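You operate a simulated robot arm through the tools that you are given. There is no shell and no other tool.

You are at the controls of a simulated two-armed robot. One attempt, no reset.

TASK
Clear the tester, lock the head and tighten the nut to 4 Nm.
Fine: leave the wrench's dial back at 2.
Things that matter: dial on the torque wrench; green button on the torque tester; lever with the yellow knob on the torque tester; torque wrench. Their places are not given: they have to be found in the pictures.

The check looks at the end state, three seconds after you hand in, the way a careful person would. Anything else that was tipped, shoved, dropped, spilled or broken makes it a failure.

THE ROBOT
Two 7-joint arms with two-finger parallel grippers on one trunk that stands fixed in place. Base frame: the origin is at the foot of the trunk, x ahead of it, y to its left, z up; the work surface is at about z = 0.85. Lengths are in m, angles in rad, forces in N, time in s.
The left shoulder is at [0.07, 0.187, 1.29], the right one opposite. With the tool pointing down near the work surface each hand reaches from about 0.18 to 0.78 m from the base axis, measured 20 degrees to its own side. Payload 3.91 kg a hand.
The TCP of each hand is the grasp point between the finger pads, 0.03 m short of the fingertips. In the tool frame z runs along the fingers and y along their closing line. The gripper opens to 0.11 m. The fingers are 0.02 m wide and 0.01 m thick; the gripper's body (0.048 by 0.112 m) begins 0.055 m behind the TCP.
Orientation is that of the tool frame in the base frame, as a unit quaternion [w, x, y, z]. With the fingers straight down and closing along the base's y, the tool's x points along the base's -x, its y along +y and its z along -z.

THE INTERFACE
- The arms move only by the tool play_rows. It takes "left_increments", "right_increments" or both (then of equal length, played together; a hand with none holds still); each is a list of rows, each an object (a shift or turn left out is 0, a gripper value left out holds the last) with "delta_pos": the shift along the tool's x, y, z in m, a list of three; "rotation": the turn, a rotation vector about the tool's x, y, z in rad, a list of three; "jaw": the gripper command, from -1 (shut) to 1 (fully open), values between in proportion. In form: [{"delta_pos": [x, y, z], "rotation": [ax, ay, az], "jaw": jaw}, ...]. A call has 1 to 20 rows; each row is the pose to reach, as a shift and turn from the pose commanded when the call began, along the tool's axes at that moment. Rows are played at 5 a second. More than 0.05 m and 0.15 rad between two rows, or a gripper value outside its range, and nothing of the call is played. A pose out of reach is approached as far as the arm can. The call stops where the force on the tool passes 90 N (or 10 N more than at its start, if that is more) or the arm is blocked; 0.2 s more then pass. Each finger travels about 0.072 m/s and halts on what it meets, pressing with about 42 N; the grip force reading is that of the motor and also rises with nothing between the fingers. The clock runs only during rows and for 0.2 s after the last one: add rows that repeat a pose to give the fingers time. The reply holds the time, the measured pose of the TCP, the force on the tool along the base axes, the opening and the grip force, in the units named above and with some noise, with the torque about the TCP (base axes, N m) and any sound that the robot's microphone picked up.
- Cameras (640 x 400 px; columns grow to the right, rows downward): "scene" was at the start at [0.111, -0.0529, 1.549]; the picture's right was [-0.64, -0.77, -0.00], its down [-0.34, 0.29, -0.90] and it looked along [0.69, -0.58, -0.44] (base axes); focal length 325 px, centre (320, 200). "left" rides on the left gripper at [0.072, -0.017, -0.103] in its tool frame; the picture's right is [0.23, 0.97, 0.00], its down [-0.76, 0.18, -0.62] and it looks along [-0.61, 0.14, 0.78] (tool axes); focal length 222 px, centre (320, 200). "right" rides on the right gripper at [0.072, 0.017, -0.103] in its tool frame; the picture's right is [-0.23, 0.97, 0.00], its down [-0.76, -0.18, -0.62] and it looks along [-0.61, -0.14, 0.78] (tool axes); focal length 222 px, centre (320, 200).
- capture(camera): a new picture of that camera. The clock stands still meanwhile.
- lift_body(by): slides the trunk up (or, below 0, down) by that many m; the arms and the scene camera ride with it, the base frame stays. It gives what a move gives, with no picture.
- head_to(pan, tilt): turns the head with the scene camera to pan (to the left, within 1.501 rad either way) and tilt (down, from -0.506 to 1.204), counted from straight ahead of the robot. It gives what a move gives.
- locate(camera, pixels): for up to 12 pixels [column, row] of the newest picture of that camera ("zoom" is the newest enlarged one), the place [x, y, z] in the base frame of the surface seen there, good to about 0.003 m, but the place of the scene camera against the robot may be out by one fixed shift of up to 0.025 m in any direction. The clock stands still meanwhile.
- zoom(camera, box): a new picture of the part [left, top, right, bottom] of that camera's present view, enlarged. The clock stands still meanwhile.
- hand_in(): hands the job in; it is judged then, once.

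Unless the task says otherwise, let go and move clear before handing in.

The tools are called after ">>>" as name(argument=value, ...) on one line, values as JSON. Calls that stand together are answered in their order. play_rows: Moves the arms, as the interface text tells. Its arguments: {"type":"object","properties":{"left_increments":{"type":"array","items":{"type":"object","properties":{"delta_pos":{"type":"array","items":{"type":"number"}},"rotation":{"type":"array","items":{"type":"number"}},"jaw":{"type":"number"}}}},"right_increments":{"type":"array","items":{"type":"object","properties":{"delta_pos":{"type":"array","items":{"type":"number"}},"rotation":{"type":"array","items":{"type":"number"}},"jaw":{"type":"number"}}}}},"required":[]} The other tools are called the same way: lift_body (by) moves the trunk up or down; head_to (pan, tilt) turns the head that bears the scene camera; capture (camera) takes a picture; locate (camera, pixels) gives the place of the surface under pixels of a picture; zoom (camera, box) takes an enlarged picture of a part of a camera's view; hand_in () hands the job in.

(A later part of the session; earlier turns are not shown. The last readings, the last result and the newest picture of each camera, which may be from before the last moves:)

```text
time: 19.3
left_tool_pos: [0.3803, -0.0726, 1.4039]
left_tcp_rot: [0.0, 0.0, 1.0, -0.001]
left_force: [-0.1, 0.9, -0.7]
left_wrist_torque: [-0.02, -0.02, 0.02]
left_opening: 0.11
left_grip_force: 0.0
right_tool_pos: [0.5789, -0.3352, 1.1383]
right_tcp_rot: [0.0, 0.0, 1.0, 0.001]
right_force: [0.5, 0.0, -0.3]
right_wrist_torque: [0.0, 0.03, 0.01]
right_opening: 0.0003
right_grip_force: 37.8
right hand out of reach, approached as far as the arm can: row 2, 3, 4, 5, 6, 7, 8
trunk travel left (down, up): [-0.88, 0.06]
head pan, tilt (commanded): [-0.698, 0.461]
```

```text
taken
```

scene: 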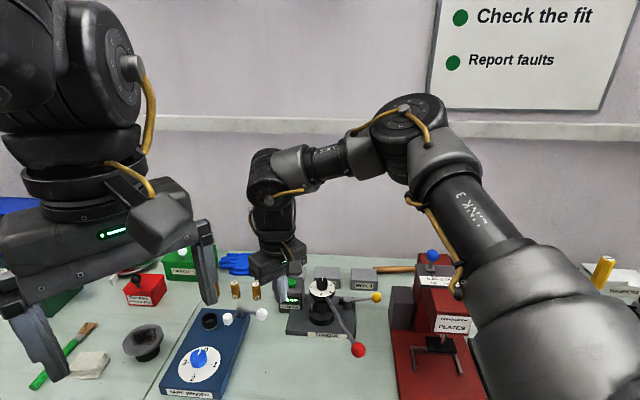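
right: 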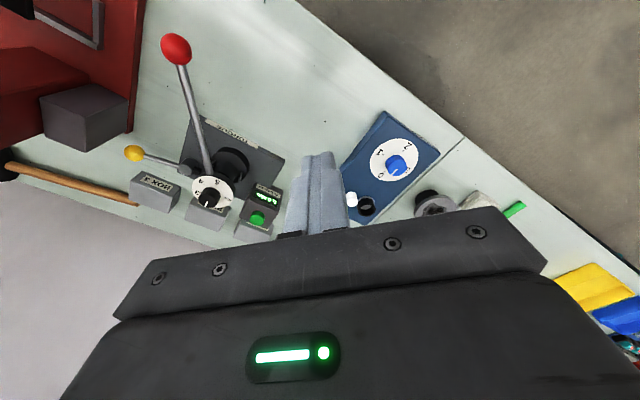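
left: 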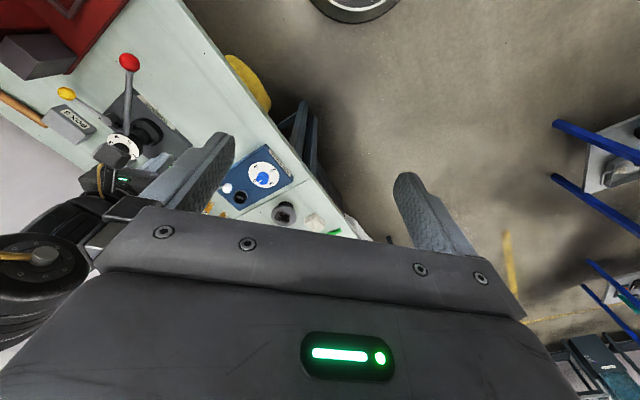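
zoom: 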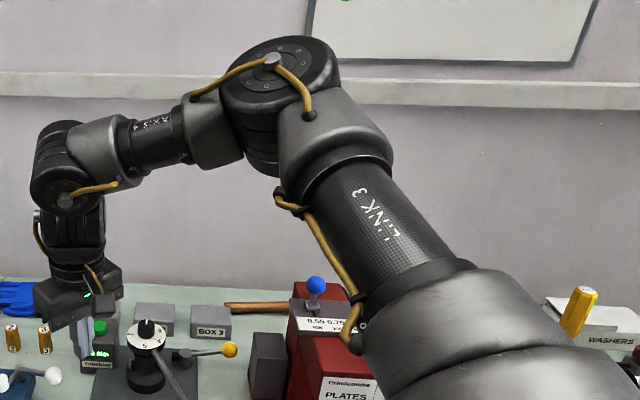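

In the left wrist's picture the right wrist shows up close at (40, 255), so the left hand is crowding the space and may limit the right arm. I'll move the left hand away to its own side first.

>>> play_rows(left_increments=[{"delta_pos": [0, 0.04, 0]}, {"delta_pos": [0, 0.08, 0]}, {"delta_pos": [0, 0.12, 0]}, {"delta_pos": [0, 0.16, 0]}, {"delta_pos": [0, 0.2, 0]}, {"delta_pos": [0.02, 0.24, 0]}, {"delta_pos": [0.04, 0.28, 0]}, {"delta_pos": [0.06, 0.32, 0]}])

>>> play_rows(right_increments=[{"delta_pos": [-0.01, 0.03, -0.01], "jaw": -1}, {"delta_pos": [-0.02, 0.06, 0.0], "jaw": -1}, {"delta_pos": [-0.03, 0.07, 0.02], "jaw": -1}, {"delta_pos": [-0.03, 0.07, 0.02], "jaw": -1}])

>>> capture(camera="scene")

```text
time: 21.1
left_tool_pos: [0.315, 0.2424, 1.4008]
left_tcp_rot: [0.0, 0.0, 1.0, -0.001]
left_force: [0.3, 0.5, 0.2]
left_wrist_torque: [-0.04, 0.02, 0.02]
left_opening: 0.1101
left_grip_force: 0.0
left hand out of reach, approached as far as the arm can: row 8
right_tool_pos: [0.5794, -0.3328, 1.1395]
right_tcp_rot: [0.0, 0.0, 1.0, 0.0]
right_force: [0.3, 0.1, 0.2]
right_wrist_torque: [-0.04, 0.03, -0.04]
right_opening: 0.0
right_grip_force: 37.5
trunk travel left (down, up): [-0.88, 0.06]
head pan, tilt (commanded): [-0.698, 0.461]
```

```text
time: 22.1
left_tool_pos: [0.3142, 0.2411, 1.4019]
left_tcp_rot: [0.0, -0.001, 1.0, -0.001]
left_force: [1.0, -0.6, -1.2]
left_wrist_torque: [-0.02, 0.02, 0.03]
left_opening: 0.1102
left_grip_force: 0.1
right_tool_pos: [0.557, -0.3065, 1.1424]
right_tcp_rot: [0.0, 0.001, 1.0, 0.001]
right_force: [-0.6, -0.3, 0.1]
right_wrist_torque: [-0.02, 0.02, -0.02]
right_opening: 0.0
right_grip_force: 37.6
right hand out of reach, approached as far as the arm can: row 1, 2, 3, 4
trunk travel left (down, up): [-0.88, 0.06]
head pan, tilt (commanded): [-0.698, 0.461]
```

```text
taken
```

scene: 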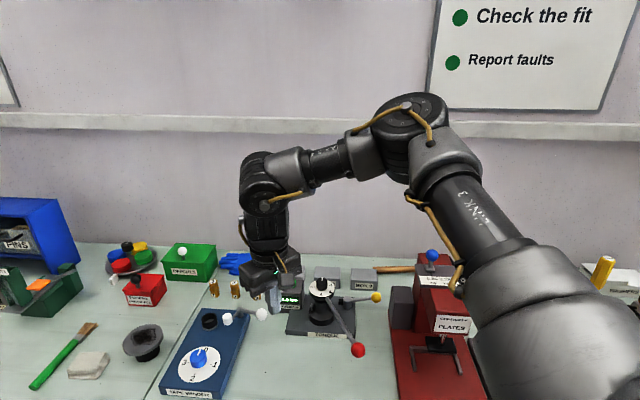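

The upper arm hasn't moved at all in these tries (direction about (0.79, -0.55, 0.25)), as if the shoulder were folded on the wrong side. I'll swing the hand to the right and low, clear of the welder, to bring the elbow round another way.

>>> play_rows(right_increments=[{"delta_pos": [0.01, -0.045, -0.02], "jaw": -1}, {"delta_pos": [0.01, -0.09, -0.02], "jaw": -1}, {"delta_pos": [0.01, -0.135, -0.02], "jaw": -1}, {"delta_pos": [0.01, -0.18, -0.02], "jaw": -1}, {"delta_pos": [0.01, -0.225, -0.02], "jaw": -1}, {"delta_pos": [0.01, -0.27, -0.02], "jaw": -1}, {"delta_pos": [0.0, -0.31, -0.01], "jaw": -1}, {"delta_pos": [-0.01, -0.33, 0.02], "jaw": -1}, {"delta_pos": [-0.01, -0.33, 0.02], "jaw": -1}])

>>> capture(camera="scene")

```text
refused: row 1 steps farther than a row can; nothing moved
```

```text
taken
```

scene: 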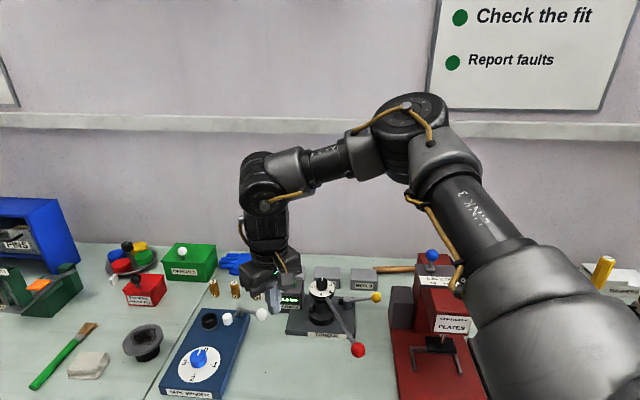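

The first row was just over the 0.05 m step limit, so nothing moved. I'll send the same path with smaller steps.

>>> play_rows(right_increments=[{"delta_pos": [0.01, -0.04, -0.01], "jaw": -1}, {"delta_pos": [0.01, -0.08, -0.02], "jaw": -1}, {"delta_pos": [0.01, -0.125, -0.02], "jaw": -1}, {"delta_pos": [0.01, -0.17, -0.02], "jaw": -1}, {"delta_pos": [0.01, -0.215, -0.02], "jaw": -1}, {"delta_pos": [0.01, -0.26, -0.02], "jaw": -1}, {"delta_pos": [0.0, -0.3, -0.01], "jaw": -1}, {"delta_pos": [-0.01, -0.33, 0.02], "jaw": -1}, {"delta_pos": [-0.01, -0.33, 0.02], "jaw": -1}])

>>> capture(camera="scene")

```text
time: 24.1
left_tool_pos: [0.3145, 0.2407, 1.4014]
left_tcp_rot: [0.001, -0.001, 1.0, 0.001]
left_force: [0.1, -0.3, 0.5]
left_wrist_torque: [-0.02, -0.02, 0.0]
left_opening: 0.1097
left_grip_force: 0.0
right_tool_pos: [0.5673, -0.6329, 1.1226]
right_tcp_rot: [0.0, -0.001, 1.0, -0.001]
right_force: [0.6, -0.3, 0.7]
right_wrist_torque: [0.0, -0.03, -0.01]
right_opening: 0.0001
right_grip_force: 37.3
trunk travel left (down, up): [-0.88, 0.06]
head pan, tilt (commanded): [-0.698, 0.461]
```

```text
taken
```

scene: 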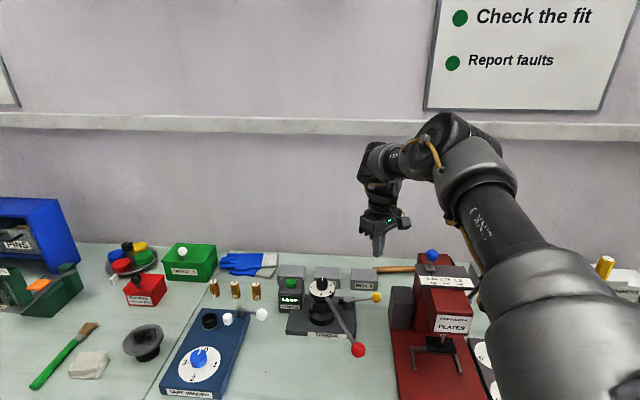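

The hand reached (0.567, -0.633, 1.123) without trouble, so the reach to the right is good; only inward poses are limited. I'll measure the elbow in this posture to find how the shoulder is limited.

>>> zoom(camera="scene", box=[330, 90, 570, 270])

>>> locate(camera="zoom", pixels=[[240, 110], [250, 130], [215, 135], [285, 170], [360, 220], [420, 290], [500, 350], [110, 205], [170, 170], [120, 250], [140, 300], [150, 340]])

```text
2.22 times, centred on (450, 180) of scene
```

zoom: 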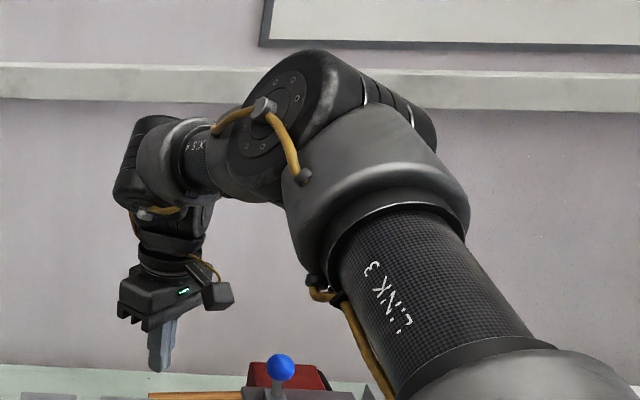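

```text
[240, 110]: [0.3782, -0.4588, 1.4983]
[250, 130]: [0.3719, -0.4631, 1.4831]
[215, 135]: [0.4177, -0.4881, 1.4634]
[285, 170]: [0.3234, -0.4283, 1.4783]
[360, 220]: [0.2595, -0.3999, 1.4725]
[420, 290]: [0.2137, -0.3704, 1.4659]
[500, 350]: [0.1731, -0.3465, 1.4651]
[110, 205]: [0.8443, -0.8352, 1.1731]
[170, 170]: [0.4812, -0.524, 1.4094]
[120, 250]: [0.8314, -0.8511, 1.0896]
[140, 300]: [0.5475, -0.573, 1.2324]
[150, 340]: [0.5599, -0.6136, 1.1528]
```

The upper arm starts farther right than I assumed, about 0.15 m outward of the shoulder point, so the best reach is on the right. From here I'll try going low and toward the dial from the right side.

>>> play_rows(right_increments=[{"delta_pos": [0.0, 0.02, 0.02], "jaw": -1}, {"delta_pos": [-0.02, 0.04, 0.04], "jaw": -1}, {"delta_pos": [-0.04, 0.06, 0.06], "jaw": -1}, {"delta_pos": [-0.06, 0.08, 0.07], "jaw": -1}, {"delta_pos": [-0.08, 0.1, 0.07], "jaw": -1}, {"delta_pos": [-0.095, 0.111, 0.07], "jaw": -1}, {"delta_pos": [-0.095, 0.111, 0.07], "jaw": -1}])

>>> capture(camera="scene")

```text
time: 25.7
left_tool_pos: [0.3143, 0.2392, 1.4017]
left_tcp_rot: [0.0, -0.001, 1.0, -0.001]
left_force: [0.2, -0.2, -0.4]
left_wrist_torque: [0.05, -0.02, 0.01]
left_opening: 0.1102
left_grip_force: 0.1
right_tool_pos: [0.5992, -0.5272, 1.0884]
right_tcp_rot: [0.0, -0.001, 1.0, 0.0]
right_force: [0.5, -1.2, -0.1]
right_wrist_torque: [0.03, -0.01, -0.02]
right_opening: 0.0
right_grip_force: 37.9
right hand out of reach, approached as far as the arm can: row 2, 3, 4, 5, 6, 7
trunk travel left (down, up): [-0.88, 0.06]
head pan, tilt (commanded): [-0.698, 0.461]
```

```text
taken
```

scene: 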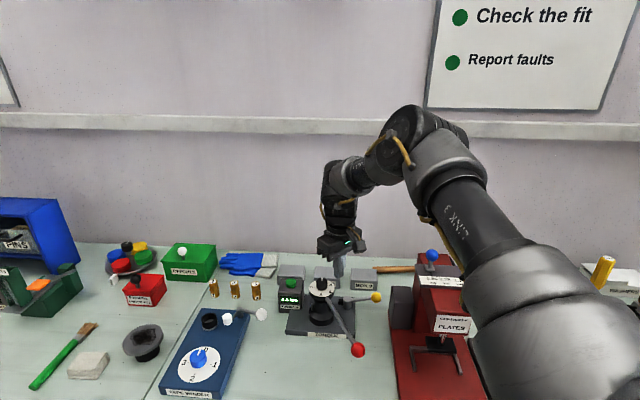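

The hand is at (0.599, -0.527, 1.088). Testing at other heights in free air is equivalent to other trunk heights, so I'll try to go over the dial at z = 1.20 and see where it stops.

>>> play_rows(right_increments=[{"delta_pos": [0.0, 0.0, -0.045], "jaw": -1}, {"delta_pos": [0.0, 0.0, -0.09], "jaw": -1}, {"delta_pos": [-0.02, 0.0, -0.11], "jaw": -1}, {"delta_pos": [-0.04, 0.0, -0.11], "jaw": -1}, {"delta_pos": [-0.063, 0.005, -0.11], "jaw": -1}, {"delta_pos": [-0.063, 0.005, -0.11], "jaw": -1}])

>>> play_rows(right_increments=[{"delta_pos": [-0.01, 0.0, -0.04], "jaw": -1}, {"delta_pos": [-0.02, 0.0, -0.06], "jaw": -1}, {"delta_pos": [-0.02, 0.0, -0.06], "jaw": -1}])

```text
time: 27.1
left_tool_pos: [0.3151, 0.24, 1.4017]
left_tcp_rot: [0.0, -0.001, 1.0, 0.001]
left_force: [0.7, 0.1, -0.1]
left_wrist_torque: [0.01, 0.0, -0.01]
left_opening: 0.11
left_grip_force: 0.0
right_tool_pos: [0.6218, -0.5181, 1.1955]
right_tcp_rot: [0.0, 0.0, 1.0, 0.0]
right_force: [0.2, -0.5, -0.5]
right_wrist_torque: [0.0, 0.01, 0.01]
right_opening: 0.0
right_grip_force: 37.9
right hand out of reach, approached as far as the arm can: row 4, 5, 6
trunk travel left (down, up): [-0.88, 0.06]
head pan, tilt (commanded): [-0.698, 0.461]
```

```text
time: 27.9
left_tool_pos: [0.3157, 0.2402, 1.4007]
left_tcp_rot: [0.0, 0.0, 1.0, 0.0]
left_force: [0.3, -0.6, 0.4]
left_wrist_torque: [0.0, 0.03, -0.04]
left_opening: 0.1102
left_grip_force: 0.0
right_tool_pos: [0.6187, -0.5188, 1.2241]
right_tcp_rot: [0.001, -0.001, 1.0, 0.0]
right_force: [1.6, -0.3, -0.1]
right_wrist_torque: [0.01, 0.0, 0.04]
right_opening: 0.0003
right_grip_force: 37.7
right hand out of reach, approached as far as the arm can: row 1, 2, 3
trunk travel left (down, up): [-0.88, 0.06]
head pan, tilt (commanded): [-0.698, 0.461]
```

Results here fit a stretch sphere: about 0.64 m from the shoulder at this height, with a separate low limit. I'll test how low the hand can go closer in, over the free table at (0.50, -0.56).

>>> play_rows(right_increments=[{"delta_pos": [0.04, -0.02, 0.02], "jaw": -1}, {"delta_pos": [0.08, -0.035, 0.03], "jaw": -1}, {"delta_pos": [0.118, -0.041, 0.05], "jaw": -1}, {"delta_pos": [0.118, -0.041, 0.09], "jaw": -1}, {"delta_pos": [0.118, -0.041, 0.13], "jaw": -1}, {"delta_pos": [0.118, -0.041, 0.17], "jaw": -1}, {"delta_pos": [0.118, -0.041, 0.21], "jaw": -1}, {"delta_pos": [0.118, -0.041, 0.225], "jaw": -1}, {"delta_pos": [0.118, -0.041, 0.225], "jaw": -1}])

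>>> capture(camera="scene")

```text
time: 29.9
left_tool_pos: [0.3122, 0.2409, 1.4023]
left_tcp_rot: [0.001, -0.001, 1.0, 0.0]
left_force: [0.4, 0.6, -0.7]
left_wrist_torque: [0.03, -0.02, 0.03]
left_opening: 0.11
left_grip_force: 0.0
right_tool_pos: [0.4947, -0.5556, 1.0039]
right_tcp_rot: [0.0, 0.001, 1.0, 0.0]
right_force: [-0.4, -0.4, 1.0]
right_wrist_torque: [0.01, -0.04, -0.03]
right_opening: 0.0
right_grip_force: 37.9
right hand out of reach, approached as far as the arm can: row 8, 9
trunk travel left (down, up): [-0.88, 0.06]
head pan, tilt (commanded): [-0.698, 0.461]
```

```text
taken
```

scene: 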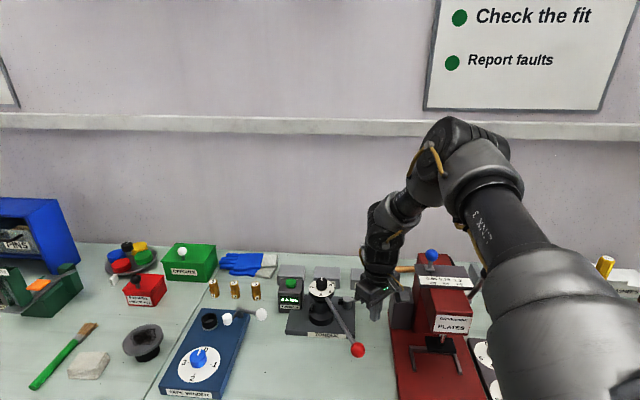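

The hand could only get down to z = 1.004 here, so the upper arm can't drop below a certain pitch, and a lower trunk is what gives reach at table height when combined with a forward tilt. I'll raise the right hand and then lower the trunk by 0.25 m.

>>> play_rows(right_increments=[{"delta_pos": [0.0, 0.01, -0.045], "jaw": -1}, {"delta_pos": [0.0, 0.02, -0.09], "jaw": -1}, {"delta_pos": [0.0, 0.03, -0.135], "jaw": -1}, {"delta_pos": [0.0, 0.05, -0.18], "jaw": -1}, {"delta_pos": [0.0, 0.07, -0.22], "jaw": -1}, {"delta_pos": [0.0, 0.09, -0.26], "jaw": -1}, {"delta_pos": [0.0, 0.1, -0.3], "jaw": -1}, {"delta_pos": [0.0, 0.1, -0.34], "jaw": -1}])

>>> lift_body(by=-0.15)

>>> capture(camera="scene")

```text
time: 31.7
left_tool_pos: [0.3141, 0.2423, 1.4019]
left_tcp_rot: [0.001, -0.001, 1.0, -0.001]
left_force: [-0.3, 0.0, 1.1]
left_wrist_torque: [0.01, 0.0, 0.01]
left_opening: 0.1099
left_grip_force: 0.0
right_tool_pos: [0.4972, -0.4545, 1.3441]
right_tcp_rot: [0.0, 0.001, 1.0, -0.001]
right_force: [0.1, -0.4, 0.2]
right_wrist_torque: [-0.03, -0.02, 0.02]
right_opening: 0.0
right_grip_force: 38.0
trunk travel left (down, up): [-0.88, 0.06]
head pan, tilt (commanded): [-0.698, 0.461]
```

```text
time: 33.5
left_tool_pos: [0.3149, 0.2404, 1.2518]
left_tcp_rot: [0.001, -0.001, 1.0, 0.0]
left_force: [0.0, -1.0, -0.8]
left_wrist_torque: [0.03, -0.02, 0.02]
left_opening: 0.1101
left_grip_force: 0.1
right_tool_pos: [0.4979, -0.456, 1.1935]
right_tcp_rot: [-0.001, 0.001, 1.0, 0.0]
right_force: [0.2, -0.3, 0.9]
right_wrist_torque: [0.0, 0.01, -0.01]
right_opening: 0.0002
right_grip_force: 37.6
trunk travel left (down, up): [-0.73, 0.21]
head pan, tilt (commanded): [-0.698, 0.461]
```

```text
taken
```

scene: 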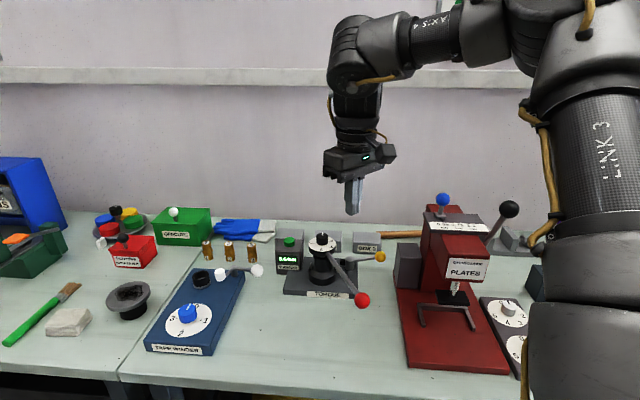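

The trunk is now at -0.07. I'll lower it another 0.08 m, then yaw and tilt the shut hand forward for the button.

>>> lift_body(by=-0.08)

>>> play_rows(right_increments=[{"rotation": [0, 0, 0.13], "jaw": -1}, {"rotation": [0, 0, 0.26], "jaw": -1}, {"rotation": [0, 0, 0.39], "jaw": -1}, {"rotation": [0, 0, 0.52], "jaw": -1}])

>>> play_rows(right_increments=[{"delta_pos": [0, 0, -0.01], "rotation": [0, -0.12, 0], "jaw": -1}, {"delta_pos": [0, 0, -0.02], "rotation": [0, -0.24, 0], "jaw": -1}, {"delta_pos": [0, 0, -0.03], "rotation": [0, -0.36, 0], "jaw": -1}, {"delta_pos": [0, 0, -0.04], "rotation": [0, -0.48, 0], "jaw": -1}, {"delta_pos": [0, 0, -0.05], "rotation": [0, -0.61, 0], "jaw": -1}, {"delta_pos": [0, 0, -0.05], "rotation": [0, -0.61, 0], "jaw": -1}])

>>> capture(camera="scene")

>>> capture(camera="right")

```text
time: 34.6
left_tool_pos: [0.315, 0.2418, 1.1704]
left_tcp_rot: [0.0, -0.001, 1.0, 0.0]
left_force: [0.3, 0.7, -0.8]
left_wrist_torque: [0.0, -0.02, 0.0]
left_opening: 0.1099
left_grip_force: 0.0
right_tool_pos: [0.4977, -0.4559, 1.1133]
right_tcp_rot: [-0.001, 0.0, 1.0, 0.0]
right_force: [-0.7, -1.0, -0.1]
right_wrist_torque: [-0.01, 0.02, -0.04]
right_opening: 0.0001
right_grip_force: 37.8
trunk travel left (down, up): [-0.65, 0.29]
head pan, tilt (commanded): [-0.698, 0.461]
```

```text
time: 35.6
left_tool_pos: [0.3153, 0.2412, 1.1715]
left_tcp_rot: [0.0, -0.001, 1.0, 0.0]
left_force: [1.2, 0.2, 0.0]
left_wrist_torque: [0.01, 0.01, 0.03]
left_opening: 0.1101
left_grip_force: 0.1
right_tool_pos: [0.4979, -0.4562, 1.1136]
right_tcp_rot: [-0.001, 0.257, 0.966, -0.001]
right_force: [-0.1, 0.5, -0.1]
right_wrist_torque: [0.0, 0.0, -0.05]
right_opening: 0.0
right_grip_force: 37.4
trunk travel left (down, up): [-0.65, 0.29]
head pan, tilt (commanded): [-0.698, 0.461]
```

```text
time: 37.0
left_tool_pos: [0.3168, 0.2401, 1.1706]
left_tcp_rot: [-0.002, -0.001, 1.0, 0.001]
left_force: [0.4, 0.6, 0.6]
left_wrist_torque: [0.0, 0.02, 0.0]
left_opening: 0.1101
left_grip_force: 0.3
right_tool_pos: [0.4992, -0.4588, 1.1616]
right_tcp_rot: [0.289, 0.245, 0.922, -0.077]
right_force: [1.5, -0.5, 0.0]
right_wrist_torque: [-0.01, -0.01, 0.02]
right_opening: 0.0
right_grip_force: 37.8
right hand out of reach, approached as far as the arm can: row 5
trunk travel left (down, up): [-0.65, 0.29]
head pan, tilt (commanded): [-0.698, 0.461]
```

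```text
taken
```

scene: 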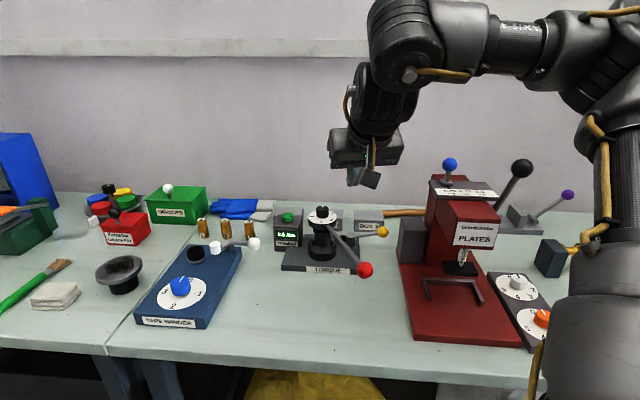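

```text
taken
```

right: 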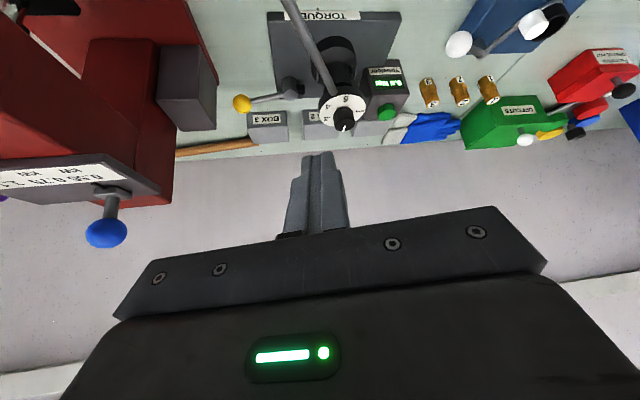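

The hand now points forward-down at 35°, along (0.50, -0.28, -0.82). I'll go to a point about 0.08 m above the button to check that this posture reaches.

>>> play_rows(right_increments=[{"delta_pos": [-0.0179, 0.0153, 0.0298], "jaw": -1}, {"delta_pos": [-0.0357, 0.0307, 0.0596], "jaw": -1}, {"delta_pos": [-0.0536, 0.046, 0.0894], "jaw": -1}, {"delta_pos": [-0.0714, 0.0613, 0.1192], "jaw": -1}, {"delta_pos": [-0.0893, 0.0766, 0.149], "jaw": -1}, {"delta_pos": [-0.1071, 0.092, 0.1788], "jaw": -1}, {"delta_pos": [-0.125, 0.1073, 0.2086], "jaw": -1}, {"delta_pos": [-0.125, 0.1073, 0.2086], "jaw": -1}])

>>> capture(camera="scene")

>>> capture(camera="right")

```text
time: 38.9
left_tool_pos: [0.3128, 0.2403, 1.1719]
left_tcp_rot: [0.001, 0.001, 1.0, 0.0]
left_force: [0.1, 0.1, 0.4]
left_wrist_torque: [0.02, -0.01, -0.02]
left_opening: 0.1102
left_grip_force: 0.2
right_tool_pos: [0.7379, -0.4752, 1.0626]
right_tcp_rot: [0.291, 0.245, 0.922, -0.077]
right_force: [0.0, 0.3, 1.0]
right_wrist_torque: [0.0, -0.01, -0.01]
right_opening: 0.0
right_grip_force: 37.9
trunk travel left (down, up): [-0.65, 0.29]
head pan, tilt (commanded): [-0.698, 0.461]
```

```text
taken
```

scene: 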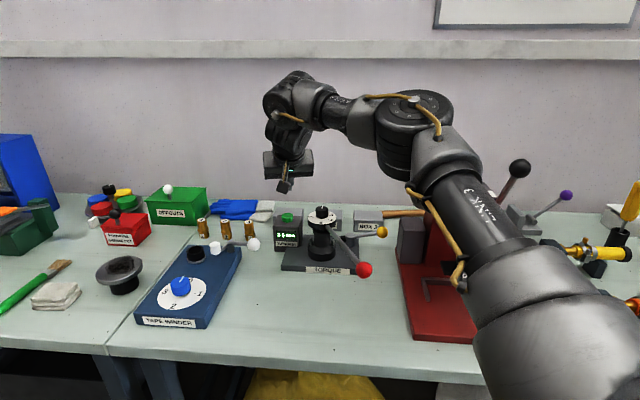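

```text
taken
```

right: 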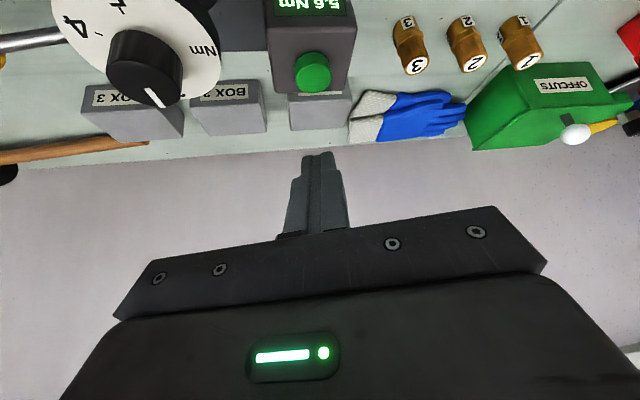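

It reaches here: TCP at (0.738, -0.475, 1.063). The button's top shows at about (313, 72) in the wrist picture, so I'll locate it precisely from here.

>>> locate(camera="right", pixels=[[313, 75], [313, 68], [305, 72], [322, 72], [313, 85], [140, 75], [158, 97], [150, 62], [330, 12], [268, 20]])

>>> zoom(camera="right", box=[40, 0, 360, 200])

```text
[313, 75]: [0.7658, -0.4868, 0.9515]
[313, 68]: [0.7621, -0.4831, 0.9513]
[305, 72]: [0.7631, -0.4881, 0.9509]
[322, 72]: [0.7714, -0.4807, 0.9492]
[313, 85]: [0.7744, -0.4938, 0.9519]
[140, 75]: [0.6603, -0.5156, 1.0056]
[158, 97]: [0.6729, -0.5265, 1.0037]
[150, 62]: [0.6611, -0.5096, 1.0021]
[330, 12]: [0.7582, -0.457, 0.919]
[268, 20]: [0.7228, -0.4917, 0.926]
```

```text
2.00 times, centred on (200, 100) of right
```

zoom: 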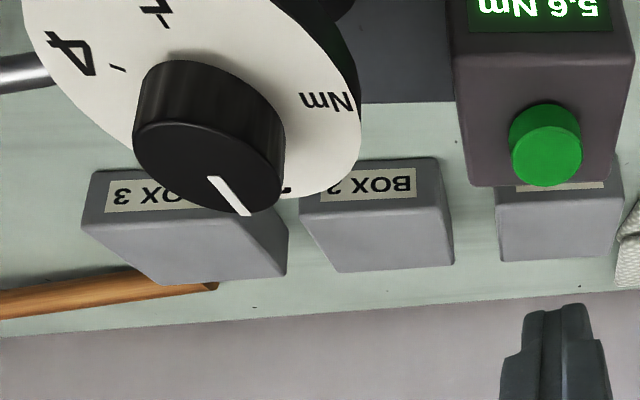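

The button's centre is at about (0.769, -0.490, 0.952). I'll bring the fingertips over it at a safe height first and check the position.

>>> play_rows(right_increments=[{"delta_pos": [0.0012, 0.0027, 0.0174], "jaw": -1}, {"delta_pos": [0.0024, 0.0053, 0.0348], "jaw": -1}, {"delta_pos": [0.0024, 0.0053, 0.0348], "jaw": -1}])

>>> capture(camera="right")

>>> zoom(camera="scene", box=[240, 140, 380, 290])

```text
time: 39.6
left_tool_pos: [0.3143, 0.2415, 1.1719]
left_tcp_rot: [0.0, -0.001, 1.0, 0.0]
left_force: [-0.2, -0.3, -0.3]
left_wrist_torque: [-0.01, -0.01, 0.0]
left_opening: 0.1101
left_grip_force: 0.0
right_tool_pos: [0.7427, -0.4812, 1.033]
right_tcp_rot: [0.289, 0.245, 0.922, -0.077]
right_force: [0.2, -0.5, 0.5]
right_wrist_torque: [-0.01, 0.01, -0.03]
right_opening: 0.0001
right_grip_force: 37.8
right hand out of reach, approached as far as the arm can: row 1, 2, 3
trunk travel left (down, up): [-0.65, 0.29]
head pan, tilt (commanded): [-0.698, 0.461]
```

```text
taken
```

right: 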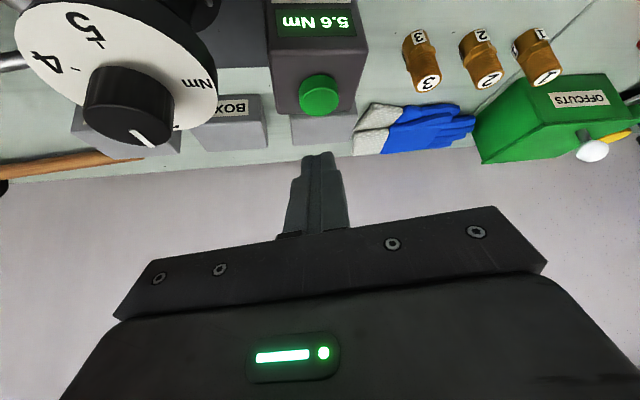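

```text
2.67 times, centred on (310, 215) of scene
```

zoom: 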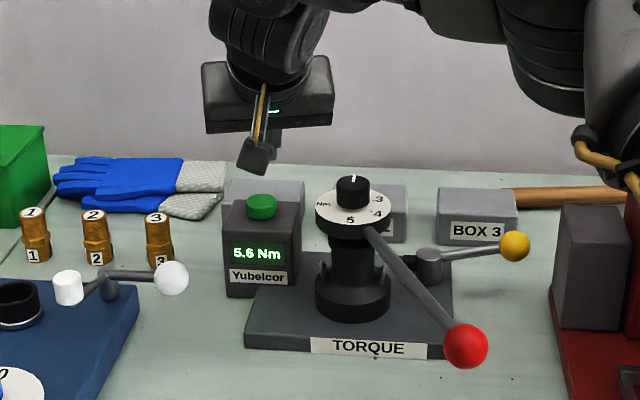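

The hand stops about 1 cm short: the tip is over (0.758, -0.490) with the button at (0.769, -0.490). I'll tilt about 8° more and try again to close that gap.

>>> play_rows(right_increments=[{"delta_pos": [0, 0, -0.005], "rotation": [0, -0.07, 0], "jaw": -1}, {"delta_pos": [0, 0, -0.01], "rotation": [0, -0.14, 0], "jaw": -1}, {"delta_pos": [0, 0, -0.01], "rotation": [0, -0.14, 0], "jaw": -1}])

```text
time: 40.5
left_tool_pos: [0.3156, 0.2418, 1.1711]
left_tcp_rot: [-0.001, -0.001, 1.0, 0.0]
left_force: [-0.1, -0.1, 0.0]
left_wrist_torque: [0.0, 0.02, 0.03]
left_opening: 0.1101
left_grip_force: 0.1
right_tool_pos: [0.7393, -0.4797, 1.0401]
right_tcp_rot: [0.353, 0.24, 0.899, -0.095]
right_force: [0.5, 0.5, -0.8]
right_wrist_torque: [0.01, -0.02, 0.02]
right_opening: 0.0
right_grip_force: 37.0
trunk travel left (down, up): [-0.65, 0.29]
head pan, tilt (commanded): [-0.698, 0.461]
```

The tilt is now 43° with the tip at about (0.757, -0.490, 1.018). Next I bring the tip to about 2 cm above the button's centre.

>>> play_rows(right_increments=[{"delta_pos": [0.0108, 0.0042, 0.0192], "jaw": -1}, {"delta_pos": [0.0217, 0.0083, 0.0384], "jaw": -1}, {"delta_pos": [0.0217, 0.0083, 0.0384], "jaw": -1}])

>>> capture(camera="right")

>>> zoom(camera="scene", box=[240, 160, 380, 290])

```text
time: 41.2
left_tool_pos: [0.3142, 0.2407, 1.1717]
left_tcp_rot: [0.001, -0.001, 1.0, 0.0]
left_force: [-0.2, 0.3, 0.3]
left_wrist_torque: [-0.01, 0.0, 0.0]
left_opening: 0.1098
left_grip_force: 0.1
right_tool_pos: [0.7512, -0.4781, 0.9988]
right_tcp_rot: [0.355, 0.239, 0.899, -0.094]
right_force: [0.1, 0.5, 0.8]
right_wrist_torque: [0.02, 0.0, -0.01]
right_opening: 0.0
right_grip_force: 38.0
trunk travel left (down, up): [-0.65, 0.29]
head pan, tilt (commanded): [-0.698, 0.461]
```

```text
taken
```

right: 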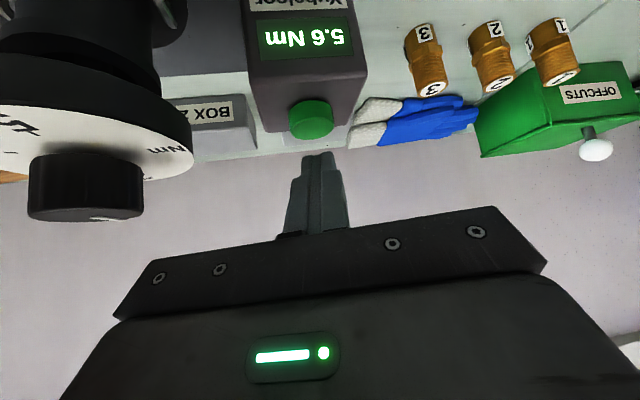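

```text
3.08 times, centred on (310, 225) of scene
```

zoom: 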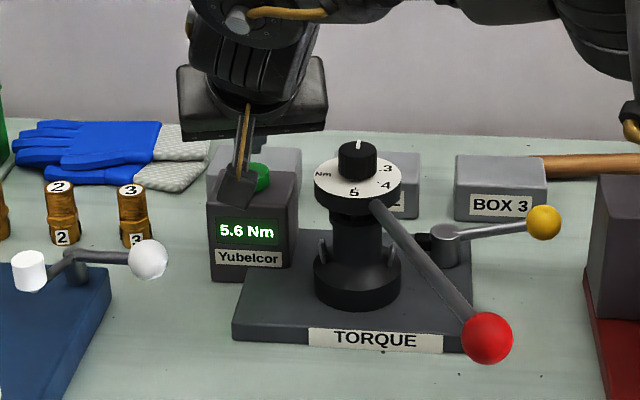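

The tip is now right over the button, about 2 cm above it, and the gripper's body is clear of the dial. I'll press straight down in small steps.

>>> play_rows(right_increments=[{"delta_pos": [0.0068, 0.0, 0.0073], "jaw": -1}, {"delta_pos": [0.0102, 0.0, 0.011], "jaw": -1}, {"delta_pos": [0.0122, 0.0, 0.0132], "jaw": -1}, {"delta_pos": [0.0136, 0.0, 0.0146], "jaw": -1}])

```text
time: 42.2
left_tool_pos: [0.3148, 0.2405, 1.1714]
left_tcp_rot: [0.0, -0.002, 1.0, 0.0]
left_force: [0.2, -0.3, -0.2]
left_wrist_torque: [0.02, 0.01, 0.02]
left_opening: 0.1101
left_grip_force: 0.0
right_tool_pos: [0.7501, -0.4786, 0.9796]
right_tcp_rot: [0.353, 0.24, 0.899, -0.095]
right_force: [-0.5, 0.5, 1.1]
right_wrist_torque: [-0.01, -0.01, -0.04]
right_opening: 0.0
right_grip_force: 37.7
trunk travel left (down, up): [-0.65, 0.29]
head pan, tilt (commanded): [-0.698, 0.461]
```

No contact yet (1 N), with the lowest corner of the tip near 0.951. I continue down in 2 mm steps.

>>> play_rows(right_increments=[{"delta_pos": [0.0014, 0.0, 0.0015], "jaw": -1}, {"delta_pos": [0.0027, 0.0, 0.0029], "jaw": -1}, {"delta_pos": [0.0041, 0.0, 0.0044], "jaw": -1}])

>>> zoom(camera="scene", box=[240, 160, 380, 290])

```text
time: 43.0
left_tool_pos: [0.3145, 0.2419, 1.1706]
left_tcp_rot: [0.0, 0.0, 1.0, 0.0]
left_force: [0.6, 0.2, 0.2]
left_wrist_torque: [0.0, -0.01, 0.06]
left_opening: 0.1097
left_grip_force: 0.2
right_tool_pos: [0.7474, -0.4772, 0.9729]
right_tcp_rot: [0.355, 0.238, 0.899, -0.094]
right_force: [0.8, -0.5, 3.0]
right_wrist_torque: [-0.02, -0.04, 0.05]
right_opening: 0.0
right_grip_force: 37.9
right hand out of reach, approached as far as the arm can: row 2, 3
trunk travel left (down, up): [-0.65, 0.29]
head pan, tilt (commanded): [-0.698, 0.461]
heard: click
```

```text
3.08 times, centred on (310, 225) of scene
```

zoom: 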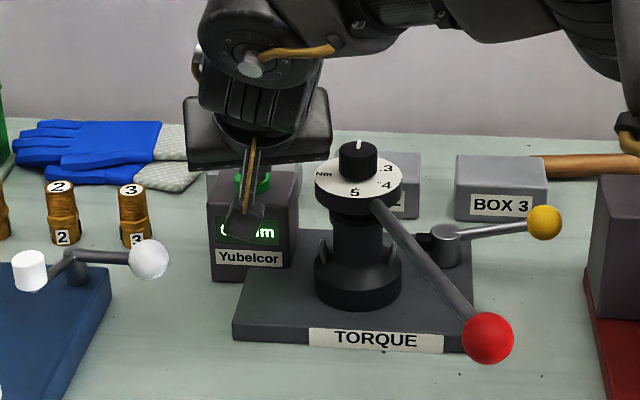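

A click was heard with 3 N on the tip, so the button was pressed. I'll go straight up and read the display.

>>> play_rows(right_increments=[{"delta_pos": [-0.0136, 0.0, -0.0146], "jaw": -1}, {"delta_pos": [-0.0272, 0.0, -0.0292], "jaw": -1}, {"delta_pos": [-0.0476, 0.0, -0.0511], "jaw": -1}, {"delta_pos": [-0.068, 0.0, -0.073], "jaw": -1}])

>>> zoom(camera="scene", box=[240, 160, 400, 290])

>>> capture(camera="right")

```text
time: 44.0
left_tool_pos: [0.3135, 0.241, 1.1717]
left_tcp_rot: [0.001, -0.001, 1.0, 0.0]
left_force: [0.7, 0.0, -0.4]
left_wrist_torque: [0.02, -0.03, 0.01]
left_opening: 0.1102
left_grip_force: 0.1
right_tool_pos: [0.7471, -0.477, 1.0729]
right_tcp_rot: [0.353, 0.239, 0.9, -0.094]
right_force: [0.1, 0.5, 0.0]
right_wrist_torque: [0.02, 0.0, -0.01]
right_opening: 0.0
right_grip_force: 37.6
trunk travel left (down, up): [-0.65, 0.29]
head pan, tilt (commanded): [-0.698, 0.461]
```

```text
3.08 times, centred on (320, 225) of scene
```

zoom: 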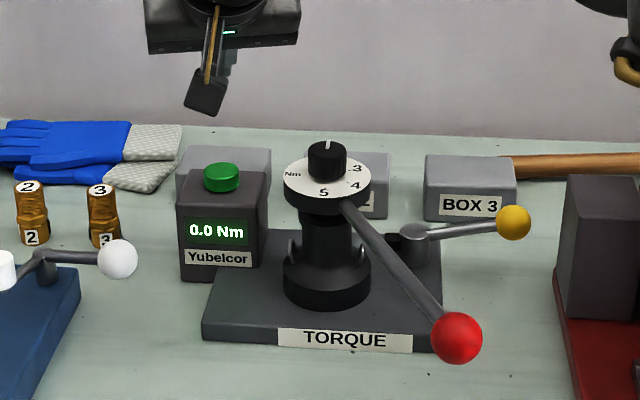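

```text
taken
```

right: 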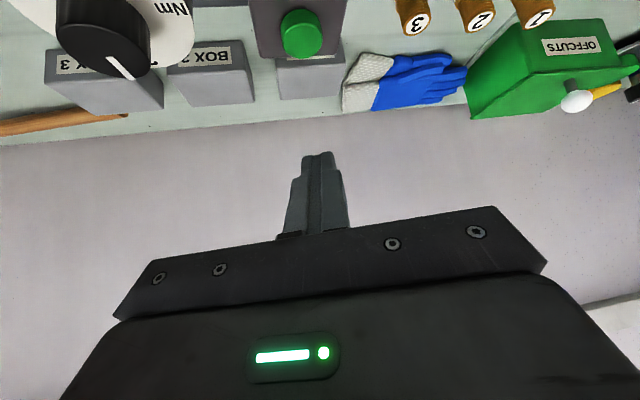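

The display now reads 0.0 Nm. Next is the lever: I'll take a close look at its hub and how it meets the head.

>>> zoom(camera="scene", box=[300, 205, 380, 265])

>>> capture(camera="scene")

>>> locate(camera="scene", pixels=[[368, 215], [369, 210], [343, 221], [344, 228], [355, 218], [338, 222], [311, 222], [331, 223], [360, 255], [302, 252]])

```text
6.67 times, centred on (340, 235) of scene
```

zoom: 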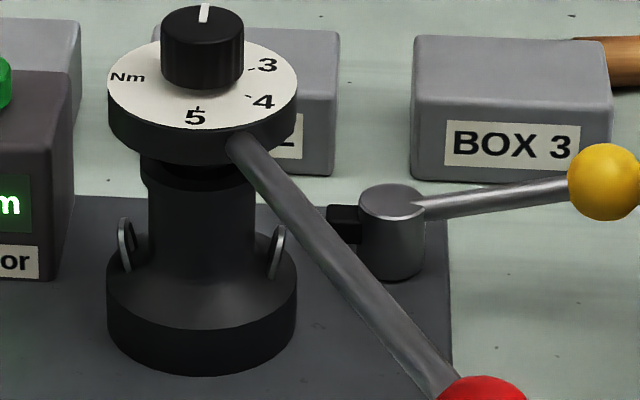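

```text
taken
```

scene: 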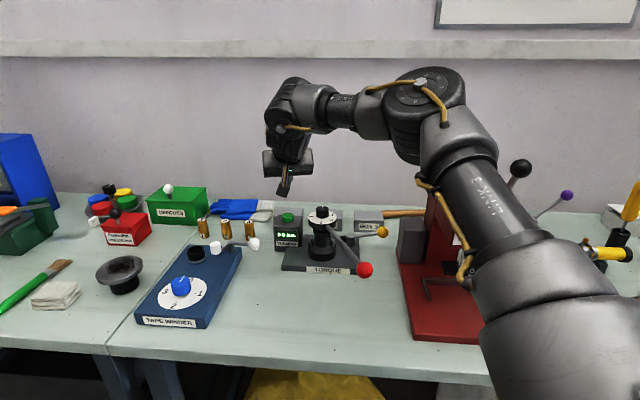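

```text
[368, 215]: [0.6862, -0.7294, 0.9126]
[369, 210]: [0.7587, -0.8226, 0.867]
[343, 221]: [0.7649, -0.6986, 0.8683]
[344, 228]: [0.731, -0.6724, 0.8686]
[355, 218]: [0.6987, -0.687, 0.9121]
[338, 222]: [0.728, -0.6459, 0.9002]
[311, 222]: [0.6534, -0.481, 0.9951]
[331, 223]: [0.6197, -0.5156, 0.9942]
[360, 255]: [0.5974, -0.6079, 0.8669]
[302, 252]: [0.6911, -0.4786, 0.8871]
```

The lever's hub is a short upright cylinder with the lever pointing to the plate's right, so it should swing about a vertical axis. I'll move the shut hand over toward the yellow knob, turning it to 43° right and 25° tilt on the way.

>>> play_rows(right_increments=[{"delta_pos": [-0.0153, -0.0299, -0.0336], "rotation": [0.0254, 0.0623, 0.0382], "jaw": -1}, {"delta_pos": [-0.0305, -0.0597, -0.0671], "rotation": [0.0507, 0.1245, 0.0764], "jaw": -1}, {"delta_pos": [-0.0223, -0.0998, -0.0792], "rotation": [0.0761, 0.1868, 0.1145], "jaw": -1}, {"delta_pos": [-0.0141, -0.1399, -0.0912], "rotation": [0.1014, 0.249, 0.1527], "jaw": -1}, {"delta_pos": [-0.0059, -0.18, -0.1033], "rotation": [0.1268, 0.3113, 0.1909], "jaw": -1}, {"delta_pos": [-0.0059, -0.18, -0.1033], "rotation": [0.1268, 0.3113, 0.1909], "jaw": -1}])

>>> capture(camera="right")

>>> capture(camera="scene")

```text
time: 45.5
left_tool_pos: [0.3155, 0.2411, 1.1723]
left_tcp_rot: [0.0, -0.001, 1.0, 0.0]
left_force: [-0.3, -0.3, -1.2]
left_wrist_torque: [-0.01, 0.02, 0.01]
left_opening: 0.1101
left_grip_force: 0.1
right_tool_pos: [0.6044, -0.6013, 1.1515]
right_tcp_rot: [0.201, 0.357, 0.909, -0.079]
right_force: [0.4, -0.6, 0.7]
right_wrist_torque: [0.0, 0.01, 0.01]
right_opening: 0.0
right_grip_force: 37.0
trunk travel left (down, up): [-0.65, 0.29]
head pan, tilt (commanded): [-0.698, 0.461]
```

```text
taken
```

right: 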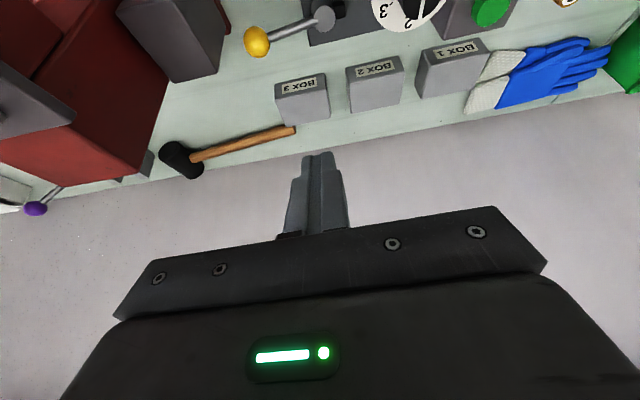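

```text
taken
```

scene: 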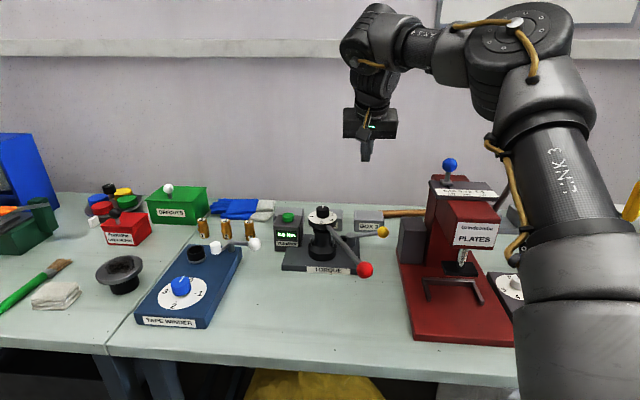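

From here the wrist camera sees the yellow knob at (257, 41), the hub at (325, 17), BOX 3 at (303, 95) and the welder's grey box at left. I'll locate them for clearances.

>>> locate(camera="right", pixels=[[257, 41], [324, 15], [290, 30], [276, 88], [325, 80], [300, 108], [222, 30], [150, 65], [225, 70], [188, 5], [270, 60], [340, 10]])

>>> zoom(camera="right", box=[130, 0, 450, 200])

```text
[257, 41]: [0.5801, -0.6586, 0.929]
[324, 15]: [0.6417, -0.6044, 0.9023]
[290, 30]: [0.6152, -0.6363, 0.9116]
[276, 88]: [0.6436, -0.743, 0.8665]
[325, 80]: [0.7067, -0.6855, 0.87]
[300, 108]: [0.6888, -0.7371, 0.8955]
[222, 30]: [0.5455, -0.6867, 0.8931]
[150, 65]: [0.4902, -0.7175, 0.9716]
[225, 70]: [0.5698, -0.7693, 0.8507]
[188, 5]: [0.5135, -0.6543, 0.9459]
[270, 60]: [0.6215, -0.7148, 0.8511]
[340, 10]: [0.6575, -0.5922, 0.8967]
```

```text
2.00 times, centred on (290, 100) of right
```

zoom: 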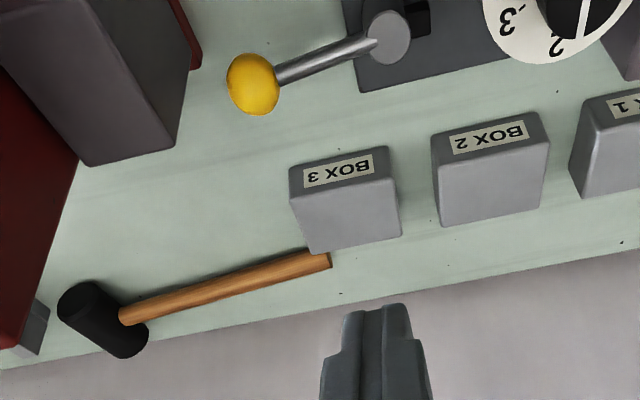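

The knob centre is at about (0.583, -0.667, 0.915). The welder's grey box may come close to the wrist camera, so I'll locate its corners before going down.

>>> locate(camera="right", pixels=[[213, 72], [216, 74], [220, 50], [218, 30], [200, 20], [175, 80], [180, 8], [205, 60], [228, 30], [226, 10], [190, 60], [195, 40]])

```text
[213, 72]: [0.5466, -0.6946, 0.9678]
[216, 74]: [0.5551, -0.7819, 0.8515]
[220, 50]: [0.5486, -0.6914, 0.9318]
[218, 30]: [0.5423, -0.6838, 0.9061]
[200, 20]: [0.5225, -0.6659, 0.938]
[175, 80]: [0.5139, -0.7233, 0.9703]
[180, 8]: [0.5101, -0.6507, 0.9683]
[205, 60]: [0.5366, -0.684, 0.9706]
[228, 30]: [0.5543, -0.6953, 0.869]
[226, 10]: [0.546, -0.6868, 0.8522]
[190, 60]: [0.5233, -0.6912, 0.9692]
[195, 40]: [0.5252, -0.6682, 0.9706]
```

The grey box's nearest corner is at (0.548, -0.692) with its top at 0.970, so I'll keep the gripper's body above that. My plan is to place the shut fingertips just behind the yellow knob and draw it toward the front; first I go above that spot.

>>> play_rows(right_increments=[{"delta_pos": [-0.0055, -0.0214, 0.0362], "jaw": -1}, {"delta_pos": [-0.0109, -0.0427, 0.0724], "jaw": -1}, {"delta_pos": [-0.0164, -0.0641, 0.1086], "jaw": -1}, {"delta_pos": [-0.0164, -0.0641, 0.1086], "jaw": -1}])

>>> capture(camera="right")

>>> zoom(camera="scene", box=[300, 130, 480, 290])

```text
time: 46.5
left_tool_pos: [0.3138, 0.2424, 1.1718]
left_tcp_rot: [0.0, -0.001, 1.0, 0.0]
left_force: [-0.2, -0.2, -0.9]
left_wrist_torque: [-0.01, 0.0, 0.03]
left_opening: 0.1103
left_grip_force: 0.1
right_tool_pos: [0.6035, -0.6891, 1.0614]
right_tcp_rot: [0.201, 0.357, 0.909, -0.079]
right_force: [-0.3, -0.1, 0.4]
right_wrist_torque: [-0.01, -0.01, 0.0]
right_opening: 0.0
right_grip_force: 37.1
trunk travel left (down, up): [-0.65, 0.29]
head pan, tilt (commanded): [-0.698, 0.461]
```

```text
taken
```

right: 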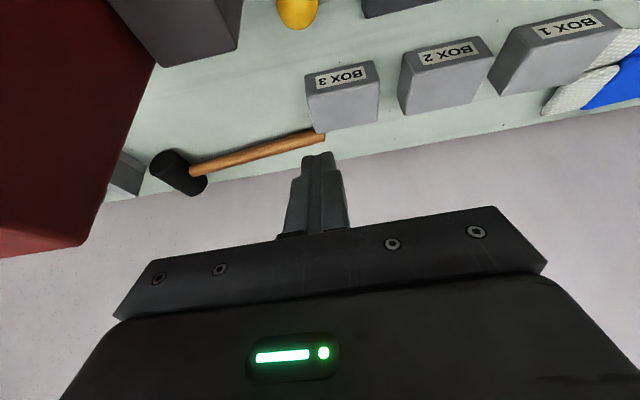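

```text
2.50 times, centred on (390, 210) of scene
```

zoom: 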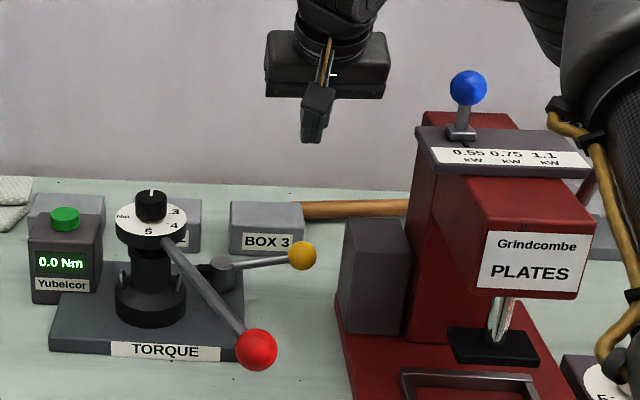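

The hand is above the spot behind the knob with good tracking. I'll go straight down 0.09 m, keeping just above the grey box's top, and look again.

>>> play_rows(right_increments=[{"delta_pos": [0.0127, 0.0, 0.0272], "jaw": -1}, {"delta_pos": [0.0254, 0.0, 0.0544], "jaw": -1}, {"delta_pos": [0.038, 0.0, 0.0815], "jaw": -1}, {"delta_pos": [0.038, 0.0, 0.0815], "jaw": -1}])

>>> zoom(camera="scene", box=[300, 150, 460, 290])

>>> capture(camera="right")

```text
time: 47.5
left_tool_pos: [0.3143, 0.2406, 1.1716]
left_tcp_rot: [0.0, 0.0, 1.0, 0.0]
left_force: [-0.1, 0.5, -0.2]
left_wrist_torque: [0.01, 0.01, -0.02]
left_opening: 0.1101
left_grip_force: 0.0
right_tool_pos: [0.6044, -0.6899, 0.9728]
right_tcp_rot: [0.202, 0.357, 0.909, -0.079]
right_force: [-0.6, 0.3, 1.0]
right_wrist_torque: [0.02, -0.01, 0.0]
right_opening: 0.0002
right_grip_force: 37.7
trunk travel left (down, up): [-0.65, 0.29]
head pan, tilt (commanded): [-0.698, 0.461]
```

```text
2.86 times, centred on (380, 220) of scene
```

zoom: 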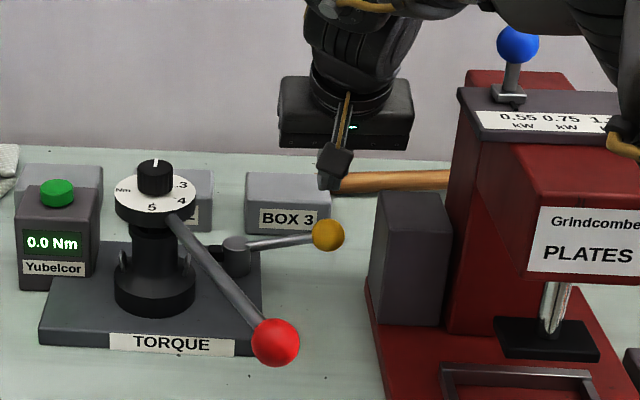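

```text
taken
```

right: 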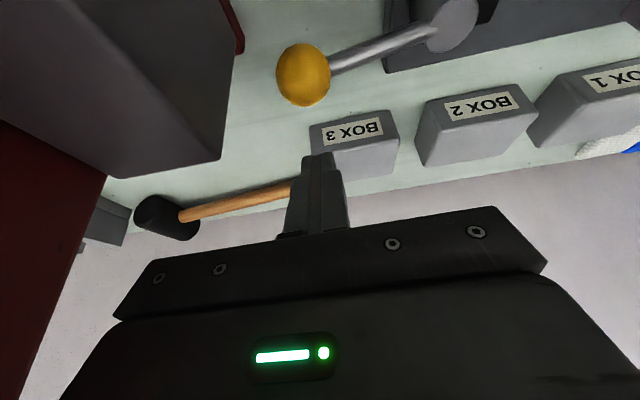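

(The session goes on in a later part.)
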